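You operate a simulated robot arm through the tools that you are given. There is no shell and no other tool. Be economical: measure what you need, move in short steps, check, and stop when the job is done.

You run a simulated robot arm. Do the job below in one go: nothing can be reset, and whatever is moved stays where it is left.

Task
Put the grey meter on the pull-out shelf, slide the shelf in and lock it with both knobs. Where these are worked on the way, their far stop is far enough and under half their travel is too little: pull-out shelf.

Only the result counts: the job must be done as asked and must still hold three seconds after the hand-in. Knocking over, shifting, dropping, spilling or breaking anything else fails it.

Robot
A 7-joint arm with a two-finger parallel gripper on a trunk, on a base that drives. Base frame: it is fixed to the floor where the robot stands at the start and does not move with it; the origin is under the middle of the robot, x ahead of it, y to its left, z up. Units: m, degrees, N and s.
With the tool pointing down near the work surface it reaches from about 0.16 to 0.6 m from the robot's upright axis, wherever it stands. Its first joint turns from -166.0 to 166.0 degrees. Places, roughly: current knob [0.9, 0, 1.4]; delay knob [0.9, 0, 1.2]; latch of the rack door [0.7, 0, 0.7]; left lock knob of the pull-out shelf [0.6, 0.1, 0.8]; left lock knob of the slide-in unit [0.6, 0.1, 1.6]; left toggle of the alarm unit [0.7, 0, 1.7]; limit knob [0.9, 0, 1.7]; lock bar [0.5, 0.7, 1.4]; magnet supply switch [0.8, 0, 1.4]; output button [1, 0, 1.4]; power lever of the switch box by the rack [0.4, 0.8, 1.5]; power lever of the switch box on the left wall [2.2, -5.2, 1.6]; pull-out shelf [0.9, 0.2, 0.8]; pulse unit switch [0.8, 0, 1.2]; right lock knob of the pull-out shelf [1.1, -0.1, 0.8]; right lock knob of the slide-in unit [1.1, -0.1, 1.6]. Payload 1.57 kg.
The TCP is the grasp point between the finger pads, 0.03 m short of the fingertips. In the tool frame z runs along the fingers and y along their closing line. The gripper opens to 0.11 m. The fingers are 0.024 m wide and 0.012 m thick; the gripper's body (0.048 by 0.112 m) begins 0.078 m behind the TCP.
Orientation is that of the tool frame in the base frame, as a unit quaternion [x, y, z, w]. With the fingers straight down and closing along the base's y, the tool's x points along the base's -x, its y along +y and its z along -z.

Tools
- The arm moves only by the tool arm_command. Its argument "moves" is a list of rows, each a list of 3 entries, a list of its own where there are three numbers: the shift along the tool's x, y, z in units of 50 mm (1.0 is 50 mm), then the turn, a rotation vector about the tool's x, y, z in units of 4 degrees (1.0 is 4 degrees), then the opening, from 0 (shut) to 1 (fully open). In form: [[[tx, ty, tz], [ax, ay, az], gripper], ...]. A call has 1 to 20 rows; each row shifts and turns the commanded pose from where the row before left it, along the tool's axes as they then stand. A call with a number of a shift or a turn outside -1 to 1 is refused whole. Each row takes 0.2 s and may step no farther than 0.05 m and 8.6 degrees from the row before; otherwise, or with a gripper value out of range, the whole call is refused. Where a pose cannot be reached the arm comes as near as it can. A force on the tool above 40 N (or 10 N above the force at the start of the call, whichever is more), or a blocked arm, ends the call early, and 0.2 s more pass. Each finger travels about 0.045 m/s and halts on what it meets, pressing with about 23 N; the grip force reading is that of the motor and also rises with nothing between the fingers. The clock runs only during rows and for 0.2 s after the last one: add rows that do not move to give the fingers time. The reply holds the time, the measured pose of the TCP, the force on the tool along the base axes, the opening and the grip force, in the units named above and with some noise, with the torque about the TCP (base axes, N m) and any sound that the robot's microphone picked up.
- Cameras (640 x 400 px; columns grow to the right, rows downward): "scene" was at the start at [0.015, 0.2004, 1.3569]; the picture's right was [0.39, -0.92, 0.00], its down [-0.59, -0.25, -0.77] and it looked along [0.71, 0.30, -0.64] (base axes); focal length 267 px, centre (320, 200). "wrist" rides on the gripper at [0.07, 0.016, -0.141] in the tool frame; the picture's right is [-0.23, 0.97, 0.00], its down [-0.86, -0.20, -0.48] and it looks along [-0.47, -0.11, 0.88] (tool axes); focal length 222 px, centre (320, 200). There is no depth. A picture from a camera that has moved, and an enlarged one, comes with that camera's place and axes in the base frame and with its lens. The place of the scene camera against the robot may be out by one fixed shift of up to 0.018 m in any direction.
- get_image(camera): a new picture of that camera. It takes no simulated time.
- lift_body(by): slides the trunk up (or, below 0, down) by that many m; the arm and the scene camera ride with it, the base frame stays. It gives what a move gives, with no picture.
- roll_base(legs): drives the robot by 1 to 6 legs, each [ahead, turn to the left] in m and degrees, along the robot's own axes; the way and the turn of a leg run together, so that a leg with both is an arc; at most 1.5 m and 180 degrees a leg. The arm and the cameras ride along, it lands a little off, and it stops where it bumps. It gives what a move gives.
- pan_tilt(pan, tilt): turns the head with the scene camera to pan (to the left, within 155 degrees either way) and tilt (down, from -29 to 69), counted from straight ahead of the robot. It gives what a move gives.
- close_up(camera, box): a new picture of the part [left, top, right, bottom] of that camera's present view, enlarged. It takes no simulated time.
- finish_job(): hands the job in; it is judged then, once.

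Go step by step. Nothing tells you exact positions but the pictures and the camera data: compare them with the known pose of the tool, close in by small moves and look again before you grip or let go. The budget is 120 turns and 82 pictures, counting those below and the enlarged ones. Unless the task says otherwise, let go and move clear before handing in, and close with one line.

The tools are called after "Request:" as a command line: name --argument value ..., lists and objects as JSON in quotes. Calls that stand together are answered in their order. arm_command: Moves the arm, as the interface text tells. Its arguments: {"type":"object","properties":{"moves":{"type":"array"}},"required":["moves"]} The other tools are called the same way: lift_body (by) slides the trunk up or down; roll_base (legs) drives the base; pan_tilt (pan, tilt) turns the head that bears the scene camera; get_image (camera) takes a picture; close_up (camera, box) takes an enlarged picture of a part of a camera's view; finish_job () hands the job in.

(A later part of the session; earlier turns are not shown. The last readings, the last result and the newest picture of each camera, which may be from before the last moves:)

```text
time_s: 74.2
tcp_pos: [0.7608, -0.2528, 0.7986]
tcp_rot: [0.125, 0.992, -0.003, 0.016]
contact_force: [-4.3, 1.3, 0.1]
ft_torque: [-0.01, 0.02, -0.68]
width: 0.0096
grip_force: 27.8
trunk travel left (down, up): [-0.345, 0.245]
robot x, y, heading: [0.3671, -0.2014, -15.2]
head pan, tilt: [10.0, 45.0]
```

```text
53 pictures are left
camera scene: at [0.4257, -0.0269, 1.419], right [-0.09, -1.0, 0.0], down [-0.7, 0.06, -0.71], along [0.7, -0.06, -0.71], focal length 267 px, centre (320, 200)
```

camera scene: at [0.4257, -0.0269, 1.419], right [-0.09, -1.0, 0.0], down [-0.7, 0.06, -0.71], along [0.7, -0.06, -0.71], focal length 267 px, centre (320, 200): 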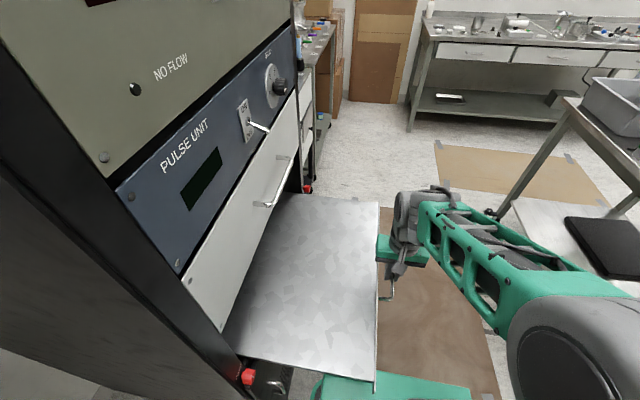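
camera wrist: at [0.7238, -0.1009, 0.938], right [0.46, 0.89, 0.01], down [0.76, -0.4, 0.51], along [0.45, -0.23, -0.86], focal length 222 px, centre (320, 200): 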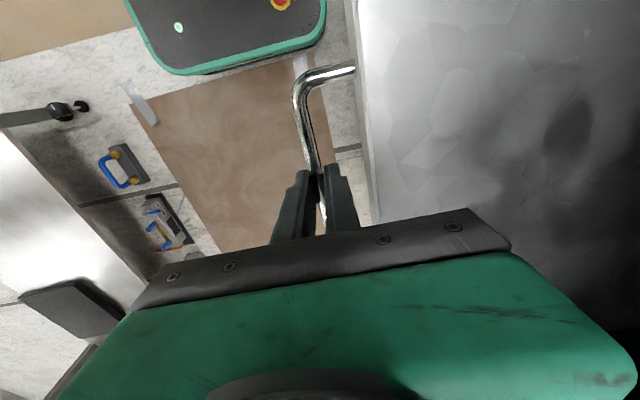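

Pulled about 0.25 m with no stop felt yet, so I'll pull a little more.

Request:
arm_command --moves '[[[0, -0.3, 0], [0, 0, 0], 0], [[0, -0.3, 0], [0, 0, 0], 0], [[0, -0.3, 0], [0, 0, 0], 0], [[0, 0, 0], [0, 0, 0], 0]]'

```text
time_s: 75.2
tcp_pos: [0.7502, -0.2921, 0.7988]
tcp_rot: [0.122, 0.992, -0.003, 0.015]
contact_force: [-5.3, 26.4, -4.4]
ft_torque: [0.22, 0.11, -0.64]
width: 0.0098
grip_force: 28.1
trunk travel left (down, up): [-0.345, 0.245]
robot x, y, heading: [0.3635, -0.1994, -14.8]
head pan, tilt: [10.0, 45.0]
```

Resistance of 26 N at 0.30 m of travel shows the shelf is at its far stop. I'll release, rise, and retract.

Request:
arm_command --moves '[[[0, 0.06, 0], [0, 0, 0], 0], [[0, 0, 0], [0, 0, 0], 0.25], [[0, 0, 0], [0, 0, 0], 0.25], [[0, 0, 0], [0, 0, 0], 0.25], [[0, 0, -0.5], [0, 0, 0], 0.25], [[0, 0, -0.8], [0, 0, 0], 0.25], [[0, 0, -1], [0, 0, 0], 0.25], [[0, 0, -1], [0, 0, 0], 0.25], [[0.8, 0, 0], [0, 0, 0], 0.25], [[0.8, 0, 0], [0, 0, 0], 0.25], [[0, 0, 0], [0, 0, 0], 0.25]]'

Request:
get_image --camera "scene"

```text
time_s: 77.5
tcp_pos: [0.6678, -0.2724, 0.958]
tcp_rot: [0.124, 0.992, -0.002, 0.01]
contact_force: [0.7, -0.1, 0.6]
ft_torque: [0.01, -0.01, 0.03]
width: 0.0274
grip_force: 0.0
trunk travel left (down, up): [-0.345, 0.245]
robot x, y, heading: [0.3656, -0.1948, -14.9]
head pan, tilt: [10.0, 45.0]
```

```text
52 pictures are left
camera scene: at [0.4256, -0.0267, 1.4185], right [-0.09, -1.0, 0.0], down [-0.7, 0.06, -0.71], along [0.7, -0.06, -0.71], focal length 267 px, centre (320, 200)
```

scene: 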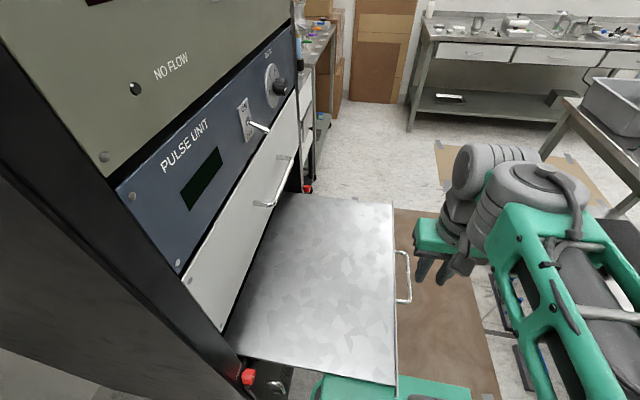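

The shelf is fully out. Now I'll raise the trunk, reverse, turn and drive toward the wall shelf.

Request:
lift_body --by 0.2

Request:
roll_base --legs '[[-0.3, 0], [0, 90], [0.3, 0]]'

Request:
pan_tilt --pan -25 --tilt 45

Request:
get_image --camera "scene"

```text
time_s: 79.9
tcp_pos: [0.6688, -0.2718, 0.9686]
tcp_rot: [0.124, 0.992, -0.003, 0.01]
contact_force: [-0.9, 0.2, 0.1]
ft_torque: [-0.01, 0.0, 0.01]
width: 0.0274
grip_force: 0.1
trunk travel left (down, up): [-0.355, 0.235]
robot x, y, heading: [0.3671, -0.1928, -14.9]
head pan, tilt: [10.0, 45.0]
stopped: the arm was blocked; the commanded pose is now the measured one
```

```text
time_s: 87.4
tcp_pos: [0.2388, 0.4687, 0.9695]
tcp_rot: [-0.607, 0.795, 0.006, 0.01]
contact_force: [0.0, -0.4, 0.6]
ft_torque: [-0.01, -0.03, 0.01]
width: 0.0272
grip_force: 0.1
trunk travel left (down, up): [-0.355, 0.235]
robot x, y, heading: [0.1591, 0.1674, 73.8]
head pan, tilt: [10.0, 45.0]
```

```text
time_s: 88.4
tcp_pos: [0.2393, 0.4688, 0.9681]
tcp_rot: [-0.607, 0.795, 0.006, 0.009]
contact_force: [-0.6, 0.3, -0.5]
ft_torque: [-0.02, 0.0, 0.03]
width: 0.0275
grip_force: 0.0
trunk travel left (down, up): [-0.355, 0.235]
robot x, y, heading: [0.1606, 0.1714, 74.1]
head pan, tilt: [-25.0, 45.0]
```

```text
51 pictures are left
camera scene: at [0.0436, 0.2266, 1.4289], right [0.76, -0.66, 0.0], down [-0.46, -0.53, -0.71], along [0.46, 0.53, -0.71], focal length 267 px, centre (320, 200)
```

scene: 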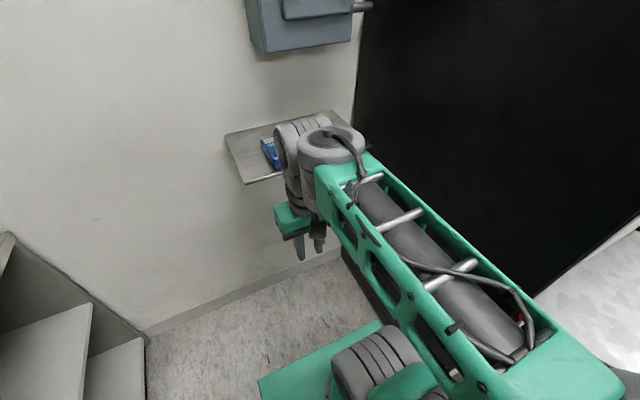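

The trunk lift was blocked before, so I'll retry it in free space.

Request:
lift_body --by 0.18

Request:
get_image --camera "wrist"

```text
time_s: 90.4
tcp_pos: [0.238, 0.4687, 1.1479]
tcp_rot: [-0.607, 0.795, 0.006, 0.01]
contact_force: [-0.9, 0.8, -0.5]
ft_torque: [0.0, 0.02, -0.02]
width: 0.0277
grip_force: 0.0
trunk travel left (down, up): [-0.535, 0.055]
robot x, y, heading: [0.158, 0.1674, 74.1]
head pan, tilt: [-25.0, 45.0]
```

```text
50 pictures are left
camera wrist: at [0.2034, 0.4027, 1.2888], right [-0.88, 0.48, 0.0], down [0.41, 0.76, 0.5], along [0.23, 0.44, -0.87], focal length 222 px, centre (320, 200)
```

wrist: 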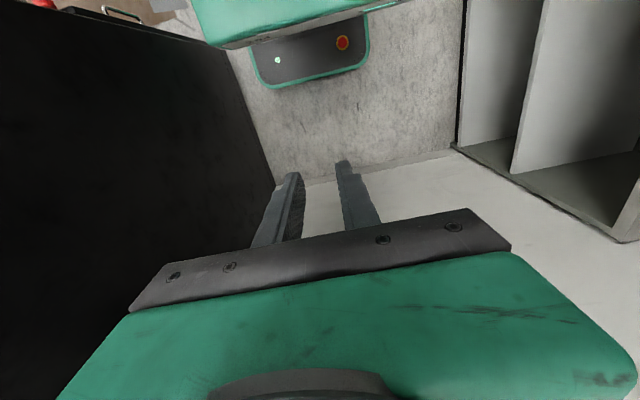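

I'm free now. I'll drive 0.1 m closer, then move the hand right toward the meter at safe height and look.

Request:
roll_base --legs '[[0.1, 0]]'

Request:
arm_command --moves '[[[0, -0.9, 0], [0, 0, 0], 1], [[0, -0.9, 0], [0, 0, 0], 1], [[0, -0.9, 0], [0, 0, 0], 1], [[0, -0.6, 0], [0, 0, 0], 1], [[-0.6, 0, 0], [0, 0, 0], 1], [[0, 0, 0], [0, 0, 0], 1]]'

Request:
get_image --camera "wrist"

Request:
get_image --camera "scene"

```text
time_s: 91.5
tcp_pos: [0.2668, 0.5641, 1.1485]
tcp_rot: [-0.607, 0.795, 0.006, 0.009]
contact_force: [1.1, -0.3, 0.6]
ft_torque: [-0.01, -0.01, 0.0]
width: 0.0274
grip_force: 0.0
trunk travel left (down, up): [-0.535, 0.055]
robot x, y, heading: [0.1865, 0.2608, 73.7]
head pan, tilt: [-25.0, 45.0]
```

```text
time_s: 92.9
tcp_pos: [0.4339, 0.5484, 1.1495]
tcp_rot: [-0.607, 0.795, 0.007, 0.01]
contact_force: [-1.3, 0.5, -0.4]
ft_torque: [-0.02, 0.02, 0.03]
width: 0.11
grip_force: 0.1
trunk travel left (down, up): [-0.535, 0.055]
robot x, y, heading: [0.1871, 0.2645, 73.7]
head pan, tilt: [-25.0, 45.0]
```

```text
49 pictures are left
camera wrist: at [0.3983, 0.4826, 1.2909], right [-0.88, 0.48, 0.0], down [0.41, 0.76, 0.5], along [0.24, 0.44, -0.87], focal length 222 px, centre (320, 200)
```

wrist: 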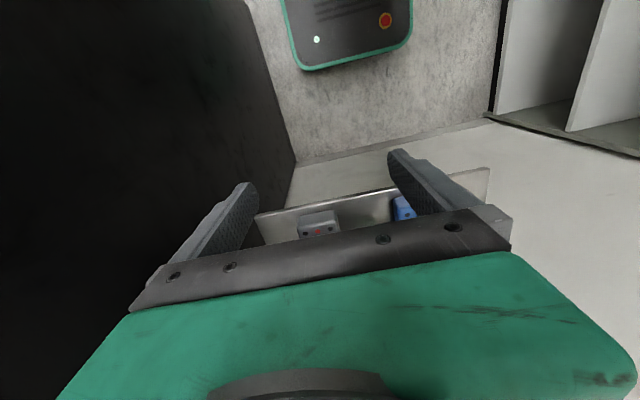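

```text
48 pictures are left
camera scene: at [0.0712, 0.322, 1.6088], right [0.75, -0.66, 0.0], down [-0.46, -0.53, -0.71], along [0.46, 0.53, -0.71], focal length 267 px, centre (320, 200)
```

scene: 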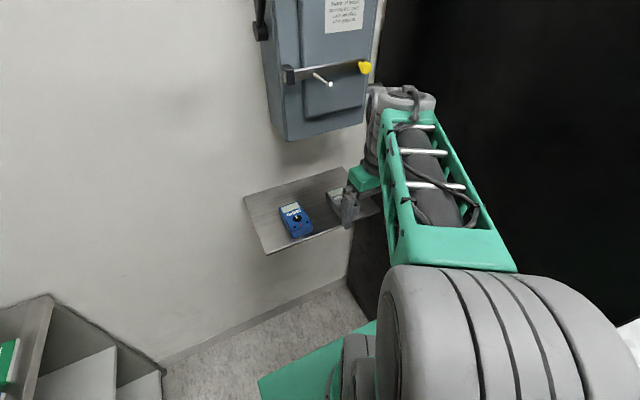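

The grey meter is about 0.06 × 0.11 m, centred near (0.505, 0.705). A switch box hangs above it, so I'll come in low with the fingers astride the meter. First I'll align sideways and lower in front of the shelf.

Request:
arm_command --moves '[[[0, -0.53, 0.4], [0, 0, 0], 1], [[0, 0, 0.6], [0, 0, 0], 1], [[0, 0, 0.6], [0, 0, 0], 1], [[-0.5, 0, 0], [0, 0, 0], 1], [[0, 0, 0], [0, 0, 0], 1]]'

Request:
get_image --camera "wrist"

Request:
close_up --camera "scene" --box '[230, 100, 430, 260]'

```text
time_s: 94.1
tcp_pos: [0.4663, 0.5678, 1.0699]
tcp_rot: [-0.607, 0.795, 0.007, 0.009]
contact_force: [-0.2, 0.1, -0.3]
ft_torque: [0.0, -0.04, -0.04]
width: 0.1101
grip_force: 0.0
trunk travel left (down, up): [-0.535, 0.055]
robot x, y, heading: [0.1843, 0.2646, 74.0]
head pan, tilt: [-25.0, 45.0]
```

```text
47 pictures are left
camera wrist: at [0.4305, 0.5024, 1.2103], right [-0.88, 0.48, 0.0], down [0.41, 0.76, 0.5], along [0.23, 0.44, -0.87], focal length 222 px, centre (320, 200)
```

wrist: 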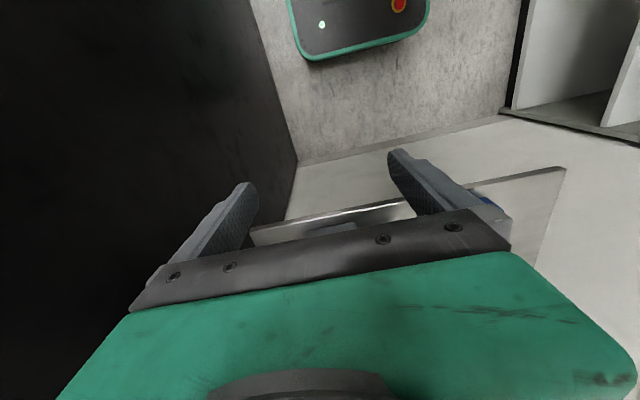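

```text
2.50 times, centred on (330, 180) of scene
camera zoom: at [0.0711, 0.322, 1.6088], right [0.75, -0.66, 0.0], down [-0.46, -0.53, -0.71], along [0.46, 0.53, -0.71], focal length 666 px, centre (295, 250)
```

zoom: 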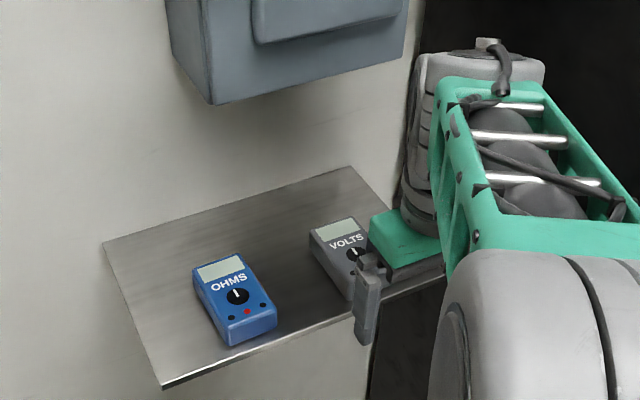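

The hand is aligned with the meter's axis. I'll lower slightly and slide in with the fingers astride it.

Request:
arm_command --moves '[[[0, 0, 0.55], [0, 0, 0], 1], [[-0.5, 0, 0], [0, 0, 0], 1], [[-0.5, 0, 0], [0, 0, 0], 1], [[-0.5, 0, 0], [0, 0, 0], 1], [[-0.5, 0, 0], [0, 0, 0], 1], [[0, 0, 0], [0, 0, 0], 1]]'

Request:
close_up --camera "scene" --box '[230, 100, 430, 260]'

Request:
get_image --camera "wrist"

```text
time_s: 95.5
tcp_pos: [0.4938, 0.6641, 1.045]
tcp_rot: [-0.607, 0.795, 0.005, 0.01]
contact_force: [0.3, 0.6, 0.3]
ft_torque: [-0.04, 0.0, 0.0]
width: 0.1101
grip_force: 0.1
trunk travel left (down, up): [-0.535, 0.055]
robot x, y, heading: [0.1862, 0.2605, 73.9]
head pan, tilt: [-25.0, 45.0]
```

```text
2.50 times, centred on (330, 180) of scene
camera zoom: at [0.0711, 0.322, 1.6088], right [0.75, -0.66, 0.0], down [-0.46, -0.53, -0.71], along [0.46, 0.53, -0.71], focal length 666 px, centre (295, 250)
```

zoom: 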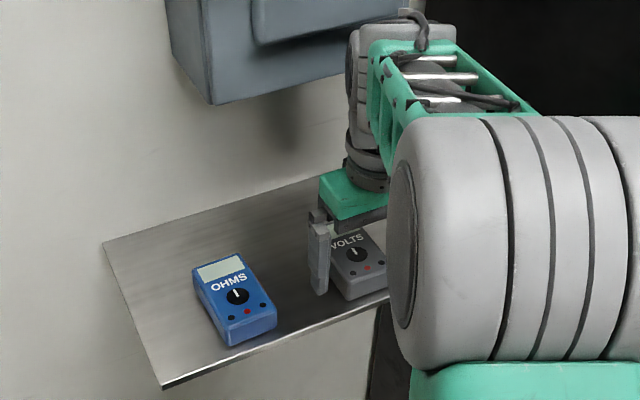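

```text
44 pictures are left
camera wrist: at [0.4583, 0.5993, 1.1852], right [-0.88, 0.48, 0.0], down [0.41, 0.76, 0.5], along [0.23, 0.44, -0.87], focal length 222 px, centre (320, 200)
```

wrist: 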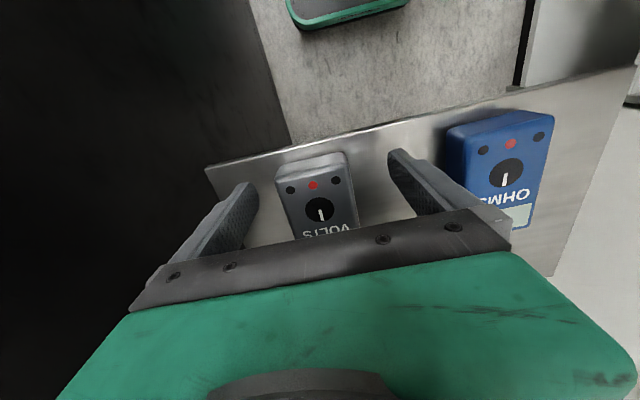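

The meter is between the fingers. I'll move 28 mm forward and 6 mm right, then lower 20 mm.

Request:
arm_command --moves '[[[-0.28, -0.12, 0], [0, 0, 0], 1], [[-0.28, 0, 0], [0, 0, 0], 1], [[0, 0, 0.2], [0, 0, 0], 1], [[0, 0, 0.2], [0, 0, 0], 1], [[0, 0, 0], [0, 0, 0], 1]]'

Request:
get_image --camera "wrist"

Request:
close_up --camera "scene" --box '[280, 150, 400, 240]'

```text
time_s: 96.7
tcp_pos: [0.5063, 0.6889, 1.0251]
tcp_rot: [-0.607, 0.795, 0.006, 0.01]
contact_force: [-0.1, -0.5, 0.2]
ft_torque: [-0.02, -0.01, 0.0]
width: 0.1101
grip_force: 0.0
trunk travel left (down, up): [-0.535, 0.055]
robot x, y, heading: [0.1856, 0.2649, 73.8]
head pan, tilt: [-25.0, 45.0]
```

```text
43 pictures are left
camera wrist: at [0.4711, 0.6249, 1.1655], right [-0.88, 0.48, 0.0], down [0.41, 0.76, 0.5], along [0.23, 0.44, -0.87], focal length 222 px, centre (320, 200)
```

wrist: 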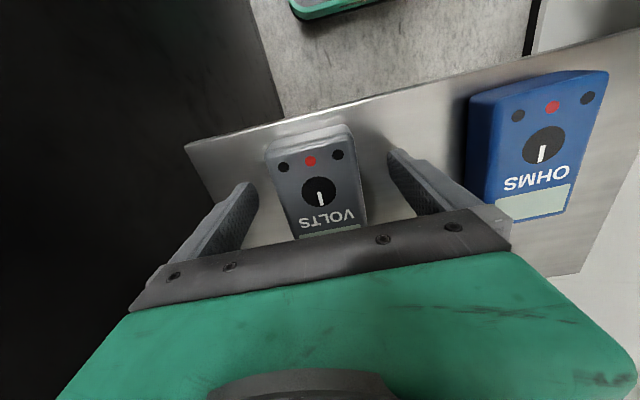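

```text
4.44 times, centred on (340, 195) of scene
camera zoom: at [0.0711, 0.322, 1.6088], right [0.75, -0.66, 0.0], down [-0.46, -0.53, -0.71], along [0.46, 0.53, -0.71], focal length 1185 px, centre (231, 222)
```

zoom: 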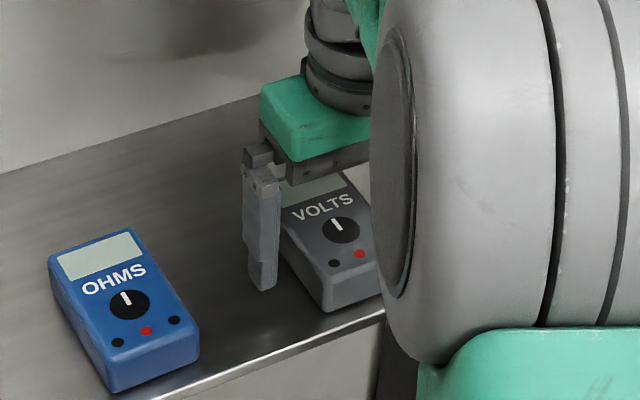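

Well centred. I'll lower a few mm more and watch the force.

Request:
arm_command --moves '[[[0, 0, 0.08], [0, 0, 0], 1], [[0, 0, 0], [0, 0, 0], 1]]'

Request:
arm_command --moves '[[[0, 0, 0.06], [0, 0, 0], 1], [[0, 0, 0], [0, 0, 0], 1]]'

```text
time_s: 97.3
tcp_pos: [0.5061, 0.6896, 1.0211]
tcp_rot: [-0.606, 0.795, 0.006, 0.01]
contact_force: [-0.4, 0.1, -0.1]
ft_torque: [0.01, 0.0, 0.01]
width: 0.1101
grip_force: 0.0
trunk travel left (down, up): [-0.535, 0.055]
robot x, y, heading: [0.189, 0.2645, 73.9]
head pan, tilt: [-25.0, 45.0]
```

```text
time_s: 97.9
tcp_pos: [0.5069, 0.6908, 1.0185]
tcp_rot: [-0.607, 0.795, 0.006, 0.009]
contact_force: [-1.0, -0.6, 0.0]
ft_torque: [0.04, 0.02, -0.01]
width: 0.1099
grip_force: 0.2
trunk travel left (down, up): [-0.535, 0.055]
robot x, y, heading: [0.1857, 0.2636, 74.0]
head pan, tilt: [-25.0, 45.0]
```

Request:
arm_command --moves '[[[0, 0, 0.08], [0, 0, 0], 1], [[0, 0, 0], [0, 0, 0], 1]]'

Request:
close_up --camera "scene" --box '[310, 180, 370, 220]'

```text
time_s: 98.5
tcp_pos: [0.5072, 0.6907, 1.0146]
tcp_rot: [-0.607, 0.795, 0.005, 0.01]
contact_force: [-0.6, 0.1, 0.0]
ft_torque: [-0.01, 0.01, 0.0]
width: 0.11
grip_force: 0.0
trunk travel left (down, up): [-0.535, 0.055]
robot x, y, heading: [0.1849, 0.2628, 74.0]
head pan, tilt: [-25.0, 45.0]
```

```text
10.00 times, centred on (340, 200) of scene
camera zoom: at [0.0711, 0.3219, 1.6088], right [0.75, -0.66, 0.0], down [-0.46, -0.53, -0.71], along [0.46, 0.53, -0.71], focal length 2666 px, centre (120, 200)
```

zoom: 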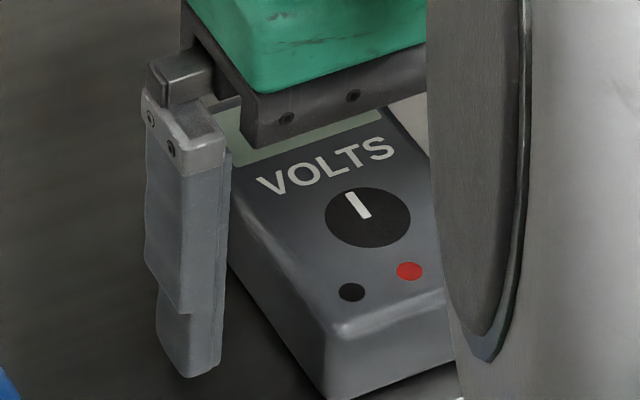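

The finger tips are near the shelf level beside the meter, so I'll close.

Request:
arm_command --moves '[[[0, 0, 0], [0, 0, 0], 0.3], [[0, 0, 0], [0, 0, 0], 0.3], [[0, 0, 0], [0, 0, 0], 0.3], [[0, 0, 0], [0, 0, 0], 0.3], [[0, 0, 0], [0, 0, 0], 0.3], [[0, 0, 0], [0, 0, 0], 0.3]]'

Request:
arm_command --moves '[[[0, 0, -0.3], [0, 0, 0], 0.3], [[0, 0, 0], [0, 0, 0], 0.3]]'

Request:
get_image --camera "wrist"

Request:
close_up --camera "scene" --box '[280, 150, 400, 240]'

```text
time_s: 99.9
tcp_pos: [0.5072, 0.6899, 1.0142]
tcp_rot: [-0.606, 0.795, 0.006, 0.01]
contact_force: [1.0, -0.2, -0.3]
ft_torque: [0.05, 0.07, -0.01]
width: 0.0657
grip_force: 23.4
trunk travel left (down, up): [-0.535, 0.055]
robot x, y, heading: [0.1858, 0.265, 73.8]
head pan, tilt: [-25.0, 45.0]
```

```text
time_s: 100.5
tcp_pos: [0.5069, 0.6898, 1.0294]
tcp_rot: [-0.607, 0.795, 0.006, 0.009]
contact_force: [0.6, -0.2, 0.0]
ft_torque: [0.19, -0.11, -0.03]
width: 0.0657
grip_force: 20.4
trunk travel left (down, up): [-0.535, 0.055]
robot x, y, heading: [0.1867, 0.2632, 73.9]
head pan, tilt: [-25.0, 45.0]
```

```text
40 pictures are left
camera wrist: at [0.4711, 0.6252, 1.1695], right [-0.88, 0.48, 0.0], down [0.41, 0.76, 0.5], along [0.23, 0.44, -0.87], focal length 222 px, centre (320, 200)
```

wrist: 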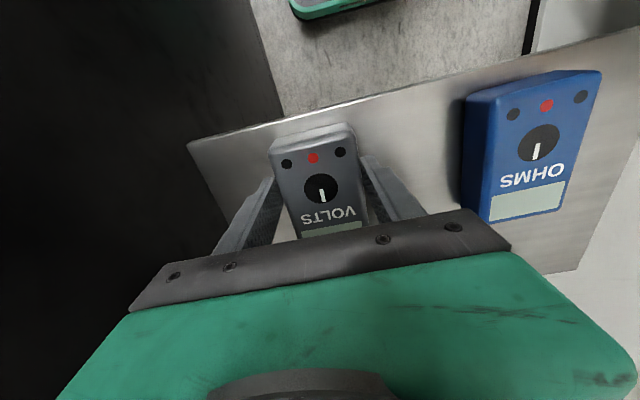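

```text
4.44 times, centred on (340, 195) of scene
camera zoom: at [0.0711, 0.3219, 1.6088], right [0.75, -0.66, 0.0], down [-0.46, -0.53, -0.71], along [0.46, 0.53, -0.71], focal length 1185 px, centre (231, 222)
```

zoom: 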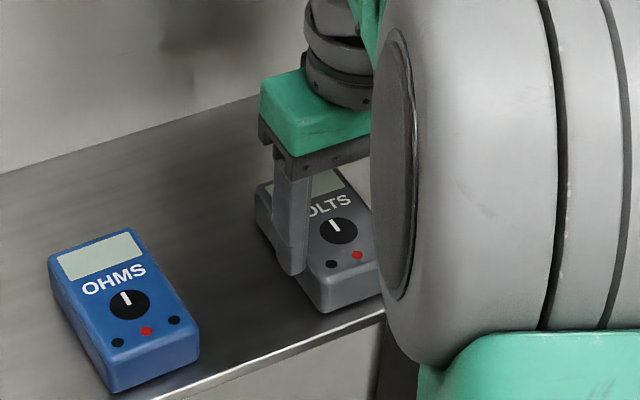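

The meter is gripped (0.066 m) and lifting. I'll raise a little and back out from under the switch box.

Request:
arm_command --moves '[[[0, 0, -0.4], [0, 0, 0], 0.2], [[0.4, 0, 0], [0, 0, 0], 0.2], [[0.5, 0, 0], [0, 0, 0], 0.2], [[0.6, 0, 0], [0, 0, 0], 0.2], [[0.8, 0, 0], [0, 0, 0], 0.2], [[0.8, 0, 0], [0, 0, 0], 0.2], [[0.6, 0.6, 0], [0, 0, 0], 0.2], [[0, 0.6, 0], [0, 0, 0], 0.2], [[0, 0.6, 0], [0, 0, 0], 0.2], [[0, 0.6, 0], [0, 0, 0], 0.2], [[0, 0, 0], [0, 0, 0], 0.2]]'

Request:
get_image --camera "wrist"

```text
time_s: 102.9
tcp_pos: [0.3414, 0.5423, 1.046]
tcp_rot: [-0.607, 0.795, 0.006, 0.01]
contact_force: [0.4, -0.6, -2.9]
ft_torque: [-0.03, -0.03, 0.0]
width: 0.066
grip_force: 22.6
trunk travel left (down, up): [-0.535, 0.055]
robot x, y, heading: [0.1898, 0.2637, 73.9]
head pan, tilt: [-25.0, 45.0]
```

```text
38 pictures are left
camera wrist: at [0.3061, 0.4776, 1.1851], right [-0.88, 0.48, 0.0], down [0.41, 0.76, 0.5], along [0.23, 0.44, -0.87], focal length 222 px, centre (320, 200)
```

wrist: 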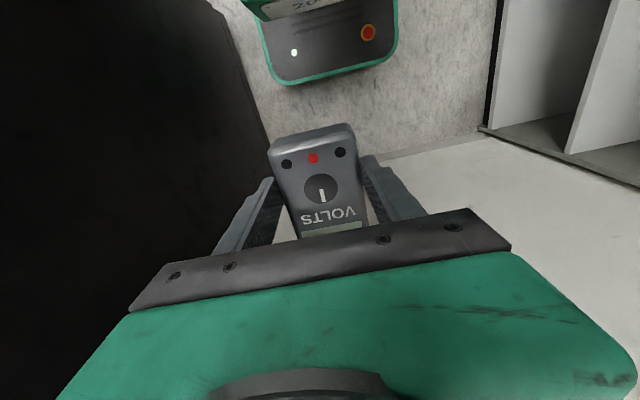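

The meter is held securely. I'll drive back to the rack front with it.

Request:
roll_base --legs '[[-0.4, 0], [0, -89], [0.1, 0]]'

Request:
pan_tilt --pan 5 --tilt 45

Request:
get_image --camera "scene"

```text
time_s: 110.0
tcp_pos: [0.453, -0.3018, 1.0454]
tcp_rot: [0.131, 0.991, -0.002, 0.01]
contact_force: [0.0, 0.0, -2.3]
ft_torque: [0.04, 0.03, 0.0]
width: 0.0656
grip_force: 23.0
trunk travel left (down, up): [-0.535, 0.055]
robot x, y, heading: [0.1743, -0.1474, -15.8]
head pan, tilt: [-25.0, 45.0]
```

```text
time_s: 110.9
tcp_pos: [0.452, -0.3017, 1.0443]
tcp_rot: [0.131, 0.991, -0.002, 0.011]
contact_force: [-0.3, 0.6, -2.4]
ft_torque: [0.04, 0.0, 0.0]
width: 0.0654
grip_force: 23.0
trunk travel left (down, up): [-0.535, 0.055]
robot x, y, heading: [0.1739, -0.1443, -15.8]
head pan, tilt: [5.0, 45.0]
```

```text
37 pictures are left
camera scene: at [0.2328, 0.015, 1.6088], right [-0.19, -0.98, 0.0], down [-0.69, 0.13, -0.71], along [0.69, -0.13, -0.71], focal length 267 px, centre (320, 200)
```

scene: 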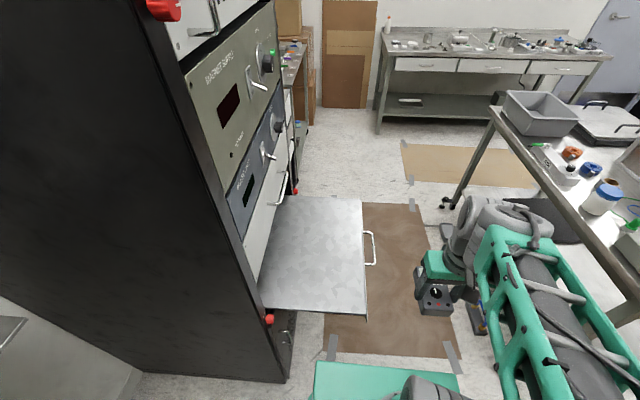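

The shelf surface is clear. I'll move the meter over the front part of the shelf while descending.

Request:
arm_command --moves '[[[-0.62, 0.7, 0], [0, 0, 0], 0.2], [[-0.62, 0.7, 0.3], [0, 0, 0], 0.2], [[-0.62, 0.7, 0.4], [0, 0, 0], 0.2], [[-0.62, 0.7, 0.4], [0, 0, 0], 0.2], [[-0.62, 0.7, 0.4], [0, 0, 0], 0.2], [[-0.62, 0.7, 0.4], [0, 0, 0], 0.2], [[0, 0.72, 0], [0, 0, 0], 0.2], [[0, 0, 0], [0, 0, 0], 0.2]]'

Request:
get_image --camera "scene"

Request:
get_image --camera "wrist"

```text
refused: row 3 steps farther than a row can; nothing moved
```

```text
36 pictures are left
camera scene: at [0.2328, 0.015, 1.6088], right [-0.19, -0.98, 0.0], down [-0.69, 0.13, -0.71], along [0.69, -0.13, -0.71], focal length 267 px, centre (320, 200)
```

scene: 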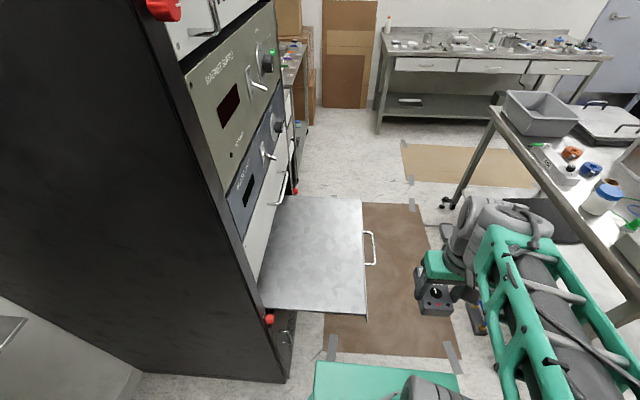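

```text
35 pictures are left
camera wrist: at [0.3863, -0.2658, 1.185], right [0.47, 0.88, 0.0], down [0.76, -0.41, 0.5], along [0.44, -0.23, -0.87], focal length 222 px, centre (320, 200)
```

wrist: 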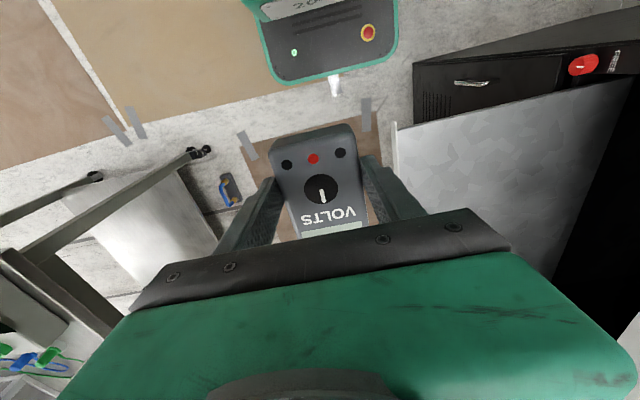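

The rows were too long, so I'll use smaller ones.

Request:
arm_command --moves '[[[-0.47, 0.6, 0], [0, 0, 0], 0.2], [[-0.47, 0.6, 0.2], [0, 0, 0], 0.2], [[-0.47, 0.6, 0.25], [0, 0, 0], 0.2], [[-0.47, 0.6, 0.25], [0, 0, 0], 0.2], [[-0.47, 0.6, 0.25], [0, 0, 0], 0.2], [[-0.47, 0.6, 0.25], [0, 0, 0], 0.2], [[-0.47, 0.6, 0.3], [0, 0, 0], 0.2], [[-0.45, 0.74, 0.3], [0, 0, 0], 0.2], [[0, 0, 0], [0, 0, 0], 0.2]]'

Request:
get_image --camera "scene"

Request:
get_image --camera "wrist"

```text
time_s: 112.9
tcp_pos: [0.7008, -0.1116, 0.9579]
tcp_rot: [0.131, 0.991, -0.002, 0.011]
contact_force: [1.4, 0.4, -1.8]
ft_torque: [0.01, 0.05, -0.03]
width: 0.0657
grip_force: 23.4
trunk travel left (down, up): [-0.535, 0.055]
robot x, y, heading: [0.1717, -0.147, -16.0]
head pan, tilt: [5.0, 45.0]
```

```text
34 pictures are left
camera scene: at [0.2332, 0.0153, 1.6088], right [-0.19, -0.98, 0.0], down [-0.69, 0.13, -0.71], along [0.69, -0.13, -0.71], focal length 267 px, centre (320, 200)
```

scene: 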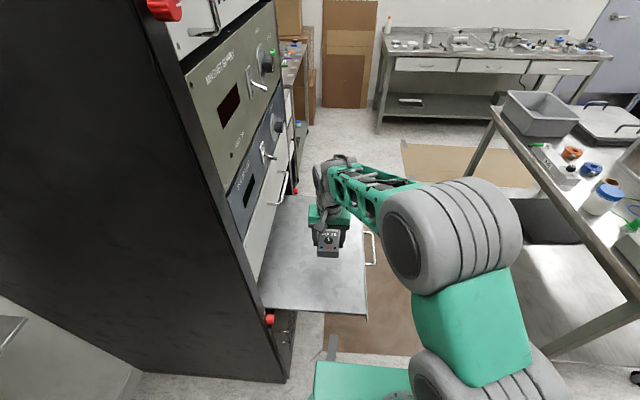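

```text
33 pictures are left
camera wrist: at [0.6333, -0.0756, 1.0974], right [0.47, 0.88, 0.0], down [0.76, -0.41, 0.5], along [0.44, -0.23, -0.87], focal length 222 px, centre (320, 200)
```

wrist: 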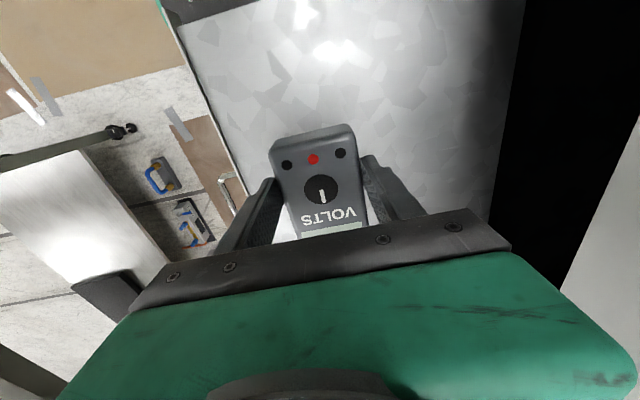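

It's above the shelf. I'll lower near the surface, then in small steps watching the force.

Request:
arm_command --moves '[[[0, 0, 0.6], [0, 0, 0], 0.2], [[0, 0, 0.6], [0, 0, 0], 0.2], [[0, 0, 0.5], [0, 0, 0], 0.2], [[0, 0, 0], [0, 0, 0], 0.2]]'

Request:
arm_command --moves '[[[0, 0, 0.12], [0, 0, 0], 0.2], [[0, 0, 0.12], [0, 0, 0], 0.2], [[0, 0, 0], [0, 0, 0], 0.2]]'

Request:
get_image --camera "wrist"

Request:
close_up --camera "scene" --box '[250, 180, 410, 330]'

```text
time_s: 113.9
tcp_pos: [0.7027, -0.1128, 0.8741]
tcp_rot: [0.131, 0.991, -0.002, 0.011]
contact_force: [-0.9, -0.8, -2.7]
ft_torque: [-0.01, 0.06, -0.01]
width: 0.0658
grip_force: 23.3
trunk travel left (down, up): [-0.535, 0.055]
robot x, y, heading: [0.1713, -0.1458, -15.8]
head pan, tilt: [5.0, 45.0]
```

```text
time_s: 114.7
tcp_pos: [0.7012, -0.1126, 0.8611]
tcp_rot: [0.131, 0.991, -0.002, 0.012]
contact_force: [-0.6, -0.4, -2.1]
ft_torque: [0.0, 0.07, -0.01]
width: 0.0659
grip_force: 22.8
trunk travel left (down, up): [-0.535, 0.055]
robot x, y, heading: [0.1715, -0.1481, -15.9]
head pan, tilt: [5.0, 45.0]
```

```text
32 pictures are left
camera wrist: at [0.6352, -0.0767, 1.0015], right [0.47, 0.88, 0.0], down [0.76, -0.41, 0.5], along [0.44, -0.23, -0.87], focal length 222 px, centre (320, 200)
```

wrist: 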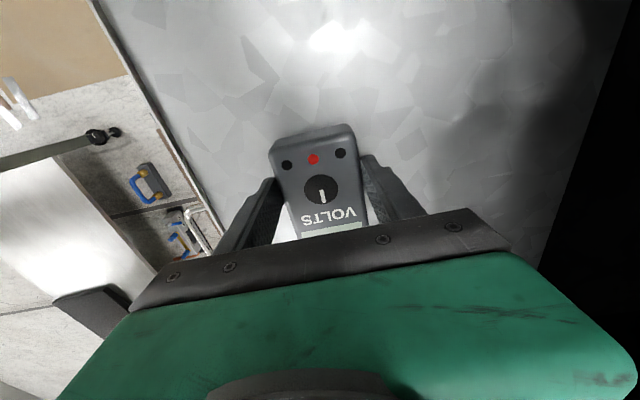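

```text
2.67 times, centred on (330, 255) of scene
camera zoom: at [0.233, 0.0152, 1.6088], right [-0.19, -0.98, 0.0], down [-0.69, 0.13, -0.71], along [0.69, -0.13, -0.71], focal length 711 px, centre (293, 53)
```

zoom: 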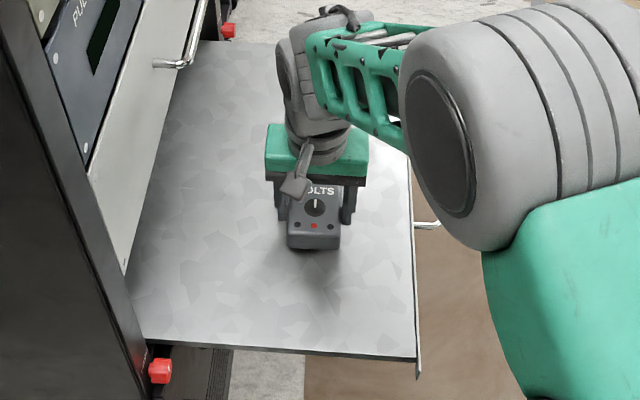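

Close to the surface now. I'll continue in 4 mm steps.

Request:
arm_command --moves '[[[0, 0, 0.08], [0, 0, 0], 0.2], [[0, 0, 0.08], [0, 0, 0], 0.2], [[0, 0, 0], [0, 0, 0], 0.2]]'

Request:
arm_command --moves '[[[0, 0, 0.08], [0, 0, 0], 0.2], [[0, 0, 0], [0, 0, 0], 0.2]]'

Request:
arm_command --moves '[[[0, 0, 0.06], [0, 0, 0], 0.2], [[0, 0, 0], [0, 0, 0], 0.2]]'

```text
time_s: 115.5
tcp_pos: [0.701, -0.1125, 0.8539]
tcp_rot: [0.13, 0.991, -0.003, 0.011]
contact_force: [-0.9, 0.4, -2.8]
ft_torque: [-0.01, 0.03, 0.01]
width: 0.0654
grip_force: 23.0
trunk travel left (down, up): [-0.535, 0.055]
robot x, y, heading: [0.1741, -0.1506, -15.7]
head pan, tilt: [5.0, 45.0]
```

```text
time_s: 116.1
tcp_pos: [0.7024, -0.114, 0.8511]
tcp_rot: [0.13, 0.991, -0.003, 0.011]
contact_force: [0.3, 0.1, -1.5]
ft_torque: [0.02, 0.04, 0.01]
width: 0.0655
grip_force: 23.2
trunk travel left (down, up): [-0.535, 0.055]
robot x, y, heading: [0.1708, -0.1459, -15.8]
head pan, tilt: [5.0, 45.0]
```

```text
time_s: 116.7
tcp_pos: [0.7027, -0.1118, 0.8506]
tcp_rot: [0.131, 0.991, -0.001, 0.014]
contact_force: [-2.9, 0.2, 17.3]
ft_torque: [0.04, 0.25, -0.02]
width: 0.0655
grip_force: 23.2
trunk travel left (down, up): [-0.535, 0.055]
robot x, y, heading: [0.1691, -0.1487, -15.9]
head pan, tilt: [5.0, 45.0]
```

The meter touches the shelf at TCP z≈0.851. I'll relieve 2 mm, open, and rise.

Request:
arm_command --moves '[[[0, 0, -0.04], [0, 0, 0], 0.2], [[0, 0, 0], [0, 0, 0], 0.85], [[0, 0, 0], [0, 0, 0], 0.85], [[0, 0, 0], [0, 0, 0], 0.85], [[0, 0, -0.3], [0, 0, 0], 0.85], [[0, 0, -0.5], [0, 0, 0], 0.85], [[0, 0, -0.8], [0, 0, 0], 0.85], [[0, 0, 0], [0, 0, 0], 0.85]]'

Request:
get_image --camera "wrist"

```text
time_s: 118.5
tcp_pos: [0.6999, -0.1131, 0.9297]
tcp_rot: [0.131, 0.991, -0.002, 0.011]
contact_force: [0.7, 0.2, -0.1]
ft_torque: [0.02, -0.03, 0.0]
width: 0.0933
grip_force: 0.0
trunk travel left (down, up): [-0.535, 0.055]
robot x, y, heading: [0.1738, -0.1466, -15.7]
head pan, tilt: [5.0, 45.0]
```

```text
30 pictures are left
camera wrist: at [0.6336, -0.0772, 1.0694], right [0.47, 0.88, 0.0], down [0.76, -0.41, 0.5], along [0.44, -0.23, -0.87], focal length 222 px, centre (320, 200)
```

wrist: 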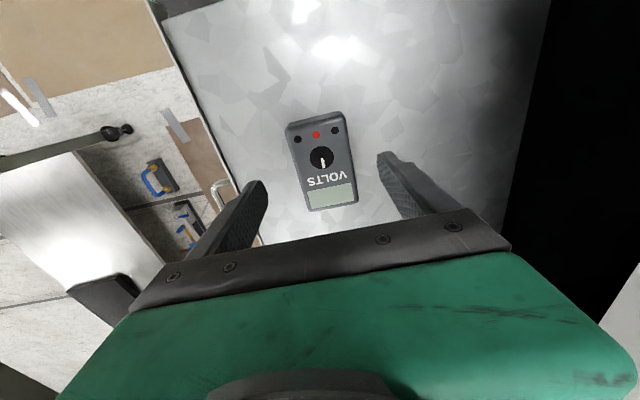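

The meter stands upright on the shelf. Next I'll push the shelf in: roll forward 0.1 m, move over the bar with the tool down, grip it and push most of the way.

Request:
roll_base --legs '[[0.1, 0]]'

Request:
arm_command --moves '[[[0, -0.8, 0], [0, 0, 0], 0.85], [[0, -0.8, 0], [0, 0, 0], 0.27], [[0, -0.8, 0], [0, 0, 0], 0.27], [[0, -0.7, 0], [0, 0, 0], 0.27], [[0, 0, 0], [0, 0, 0], 0.27]]'

Request:
get_image --camera "wrist"

```text
time_s: 119.7
tcp_pos: [0.797, -0.1405, 0.9283]
tcp_rot: [0.131, 0.991, -0.002, 0.011]
contact_force: [0.4, 0.3, -0.1]
ft_torque: [0.01, 0.0, 0.03]
width: 0.0934
grip_force: 0.1
trunk travel left (down, up): [-0.535, 0.055]
robot x, y, heading: [0.2651, -0.1729, -15.7]
head pan, tilt: [5.0, 45.0]
```

```text
time_s: 120.9
tcp_pos: [0.7555, -0.2884, 0.931]
tcp_rot: [0.132, 0.991, -0.001, 0.012]
contact_force: [0.4, -0.8, -0.3]
ft_torque: [0.04, 0.01, 0.03]
width: 0.0298
grip_force: 0.0
trunk travel left (down, up): [-0.535, 0.055]
robot x, y, heading: [0.2706, -0.1742, -15.9]
head pan, tilt: [5.0, 45.0]
```

```text
29 pictures are left
camera wrist: at [0.6891, -0.2543, 1.0705], right [0.47, 0.88, 0.0], down [0.76, -0.41, 0.5], along [0.44, -0.23, -0.87], focal length 222 px, centre (320, 200)
```

wrist: 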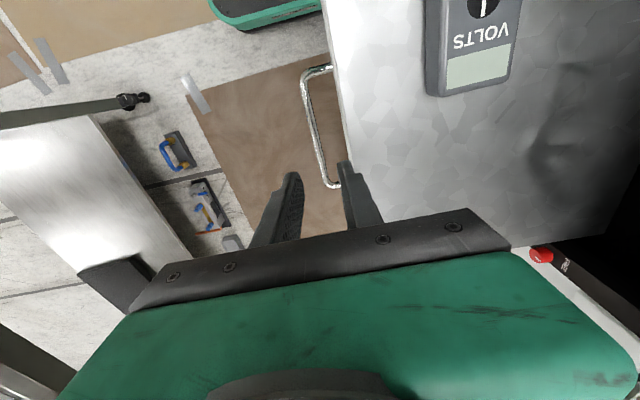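

The bar is right below. I'll descend and grip.

Request:
arm_command --moves '[[[0, 0.08, 0.6], [0, 0, -0.25], 0.27], [[0, 0, 0.7], [0, 0, 0], 0.27], [[0, 0, 0.7], [0, 0, 0], 0.27], [[0, 0, 0.66], [0, 0, 0], 0.27], [[0, 0, 0], [0, 0, 0], 0.27], [[0, 0, 0], [0, 0, 0], 0], [[0, 0, 0], [0, 0, 0], 0], [[0, 0, 0], [0, 0, 0], 0]]'

Request:
get_image --camera "wrist"

```text
time_s: 122.8
tcp_pos: [0.7599, -0.2866, 0.7978]
tcp_rot: [0.123, 0.992, -0.003, 0.013]
contact_force: [-3.5, 0.7, 10.1]
ft_torque: [0.14, 0.53, -0.56]
width: 0.0097
grip_force: 23.3
trunk travel left (down, up): [-0.535, 0.055]
robot x, y, heading: [0.2649, -0.1753, -15.7]
head pan, tilt: [5.0, 45.0]
stopped in row 8: the force on the tool passed its limit (the readings are from after the stop); the commanded pose is now the measured one
```

```text
28 pictures are left
camera wrist: at [0.6927, -0.2522, 0.9377], right [0.46, 0.89, 0.0], down [0.77, -0.4, 0.5], along [0.45, -0.23, -0.86], focal length 222 px, centre (320, 200)
```

wrist: 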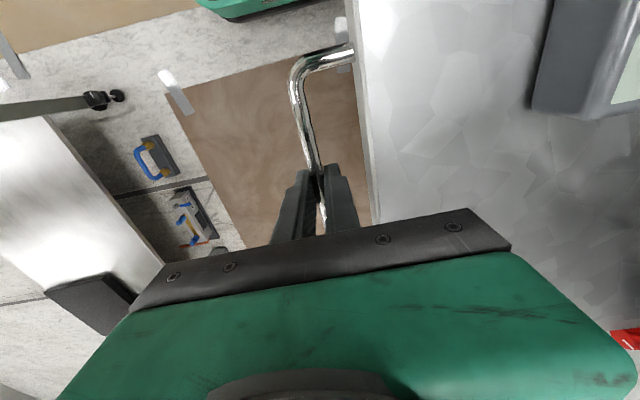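

Gripped. I'll push slowly inward.

Request:
arm_command --moves '[[[0, 0.2, 0], [0, 0, 0], 0], [[0, 0.3, 0], [0, 0, 0], 0], [[0, 0.3, 0], [0, 0, 0], 0], [[0, 0.3, 0], [0, 0, 0], 0], [[0, 0.3, 0], [0, 0, 0], 0], [[0, 0.3, 0], [0, 0, 0], 0], [[0, 0.3, 0], [0, 0, 0], 0], [[0, 0.2, 0], [0, 0, 0], 0], [[0, 0, 0], [0, 0, 0], 0]]'

Request:
get_image --camera "scene"

```text
time_s: 124.8
tcp_pos: [0.7879, -0.1806, 0.7974]
tcp_rot: [0.123, 0.992, -0.003, 0.014]
contact_force: [6.7, -0.7, 7.2]
ft_torque: [0.0, 0.0, -0.66]
width: 0.0098
grip_force: 27.7
trunk travel left (down, up): [-0.535, 0.055]
robot x, y, heading: [0.2624, -0.1724, -15.7]
head pan, tilt: [5.0, 45.0]
```

```text
27 pictures are left
camera scene: at [0.3287, -0.012, 1.6089], right [-0.19, -0.98, 0.0], down [-0.69, 0.13, -0.71], along [0.69, -0.13, -0.71], focal length 267 px, centre (320, 200)
```

scene: 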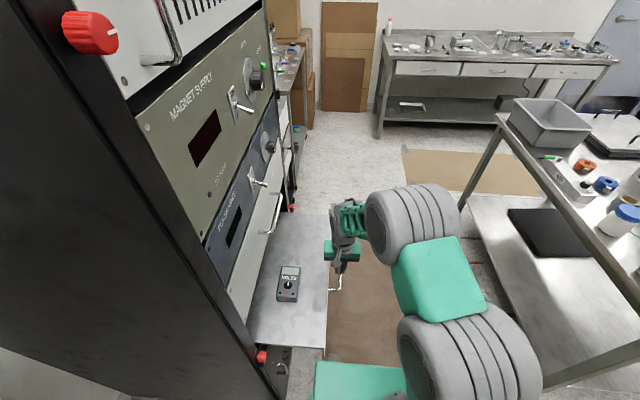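

Going well. Another 0.11 m, keeping the hand clear of the upper drawer handle.

Request:
arm_command --moves '[[[-0.02, 0.3, 0], [0, 0, 0], 0], [[-0.02, 0.3, 0], [0, 0, 0], 0], [[-0.02, 0.3, 0], [0, 0, 0], 0], [[0, 0.3, 0], [0, 0, 0], 0], [[0, 0.3, 0], [0, 0, 0], 0], [[0, 0.3, 0], [0, 0, 0], 0], [[0, 0.3, 0], [0, 0, 0], 0], [[0, 0, 0], [0, 0, 0], 0]]'

Request:
arm_command --moves '[[[0, 0, 0], [0, 0, 0], 0.27], [[0, 0, 0], [0, 0, 0], 0.27], [[0, 0, 0], [0, 0, 0], 0.27], [[0, 0, -0.5], [0, 0, 0], 0.27], [[0, 0, -0.5], [0, 0, 0], 0.27], [[0, -1, 0], [0, 0, 0], 0.27], [[0, -1, 0], [0, 0, 0], 0.27], [[0, -1, 0], [0, 0, 0], 0.27], [[0, 0, 0], [0, 0, 0], 0.27]]'

Request:
get_image --camera "scene"

```text
time_s: 126.6
tcp_pos: [0.815, -0.0798, 0.7981]
tcp_rot: [0.123, 0.992, -0.003, 0.012]
contact_force: [-3.1, 2.0, 9.7]
ft_torque: [0.11, 0.27, -0.67]
width: 0.01
grip_force: 27.9
trunk travel left (down, up): [-0.535, 0.055]
robot x, y, heading: [0.2656, -0.1747, -15.5]
head pan, tilt: [5.0, 45.0]
```

```text
time_s: 128.6
tcp_pos: [0.7777, -0.2246, 0.8478]
tcp_rot: [0.123, 0.992, -0.002, 0.012]
contact_force: [0.0, 0.5, 0.0]
ft_torque: [-0.01, 0.01, 0.02]
width: 0.0295
grip_force: 0.0
trunk travel left (down, up): [-0.535, 0.055]
robot x, y, heading: [0.2678, -0.173, -15.8]
head pan, tilt: [5.0, 45.0]
```

```text
26 pictures are left
camera scene: at [0.3284, -0.0123, 1.6089], right [-0.19, -0.98, 0.0], down [-0.69, 0.13, -0.71], along [0.69, -0.13, -0.71], focal length 267 px, centre (320, 200)
```

scene: 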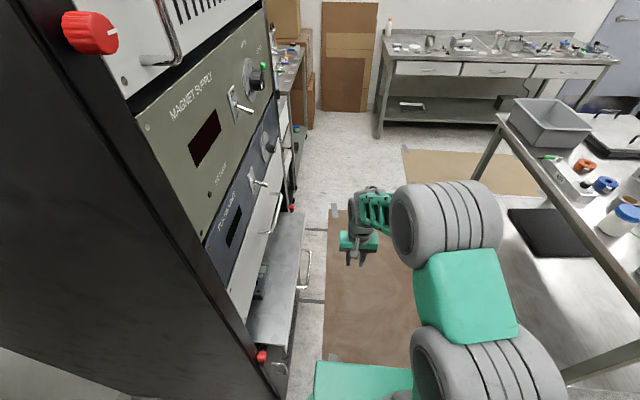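

The shelf has about 0.08 m left. I'll set up the horizontal tool pose again for the last part: raise the hand, lower the trunk, roll forward 0.1 m.

Request:
arm_command --moves '[[[0.5, 0, -0.8], [0, 0, 0], 0.27], [[0.5, 0, -0.8], [0, 0, 0], 0.27], [[0.5, 0, -0.8], [0, 0, 0], 0.27], [[0.5, 0, -0.8], [0, 0, 0], 0.27], [[0, 0, -0.6], [0, 0, 0], 0.27], [[0, 0, 0], [0, 0, 0], 0.5]]'

Request:
lift_body --by -0.19

Request:
roll_base --legs '[[0.1, 0.8]]'

```text
time_s: 130.0
tcp_pos: [0.676, -0.2, 1.0357]
tcp_rot: [0.123, 0.992, -0.003, 0.013]
contact_force: [0.5, 0.4, 0.2]
ft_torque: [0.01, -0.02, -0.02]
width: 0.0551
grip_force: 0.0
trunk travel left (down, up): [-0.535, 0.055]
robot x, y, heading: [0.2689, -0.1766, -15.7]
head pan, tilt: [5.0, 45.0]
```

```text
time_s: 132.1
tcp_pos: [0.6767, -0.1992, 0.8457]
tcp_rot: [0.124, 0.992, -0.003, 0.014]
contact_force: [0.2, 0.1, 0.0]
ft_torque: [-0.04, 0.0, 0.01]
width: 0.0552
grip_force: 0.0
trunk travel left (down, up): [-0.345, 0.245]
robot x, y, heading: [0.2683, -0.1703, -15.7]
head pan, tilt: [5.0, 45.0]
```

```text
time_s: 133.3
tcp_pos: [0.7754, -0.2222, 0.8452]
tcp_rot: [0.116, 0.993, -0.003, 0.013]
contact_force: [-0.6, -0.1, 0.4]
ft_torque: [0.01, -0.01, -0.02]
width: 0.055
grip_force: 0.2
trunk travel left (down, up): [-0.345, 0.245]
robot x, y, heading: [0.3641, -0.1997, -14.9]
head pan, tilt: [5.0, 45.0]
```

Now roll the tool toward the rack.

Request:
arm_command --moves '[[[0, 0.06, 0], [-1, 0, 0], 0.6], [[0, 0.06, 0], [-1, 0, 0], 0.6], [[0, 0.06, 0], [-1, 0, 0], 0.6], [[0, 0.06, 0], [-1, 0, 0], 0.6], [[0, 0.06, 0], [-1, 0, 0], 0.6], [[0, 0.06, 0], [-1, 0, 0], 0.6], [[0, 0.06, 0], [-1, 0, 0], 0.6], [[0, 0.06, 0], [-1, 0, 0], 0.6], [[0, 0.06, 0.06], [-1, 0, 0], 0.6], [[0, 0.06, 0.06], [-1, 0, 0], 0.6], [[0, 0.03, 0.06], [-1, 0, 0], 0.6], [[0, 0.03, 0.06], [-1, 0, 0], 0.6], [[0, 0, 0.06], [-1, 0, 0], 0.6], [[0, 0, 0.06], [-1, 0, 0], 0.6], [[0, 0, 0.06], [-1, 0, 0], 0.6], [[0, 0, 0.06], [-1, 0, 0], 0.6], [[0, 0, 0.06], [-1, 0, 0], 0.6], [[0, 0, 0.06], [-1, 0, 0], 0.6], [[0, 0, 0.06], [-1, 0, 0], 0.6], [[0, 0, 0], [0, 0, 0], 0.6]]'

Request:
get_image --camera "wrist"

```text
time_s: 137.5
tcp_pos: [0.7877, -0.1683, 0.8361]
tcp_rot: [0.086, 0.796, 0.594, 0.08]
contact_force: [0.2, 0.3, -0.9]
ft_torque: [-0.03, 0.0, 0.03]
width: 0.066
grip_force: 0.1
trunk travel left (down, up): [-0.345, 0.245]
robot x, y, heading: [0.3688, -0.2053, -15.4]
head pan, tilt: [5.0, 45.0]
```

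```text
25 pictures are left
camera wrist: at [0.6872, -0.2789, 0.8904], right [0.26, 0.22, 0.94], down [0.71, -0.7, -0.03], along [0.65, 0.68, -0.34], focal length 222 px, centre (320, 200)
```

wrist: 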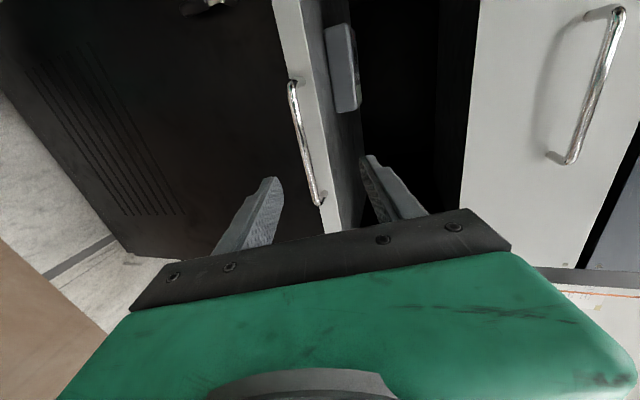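

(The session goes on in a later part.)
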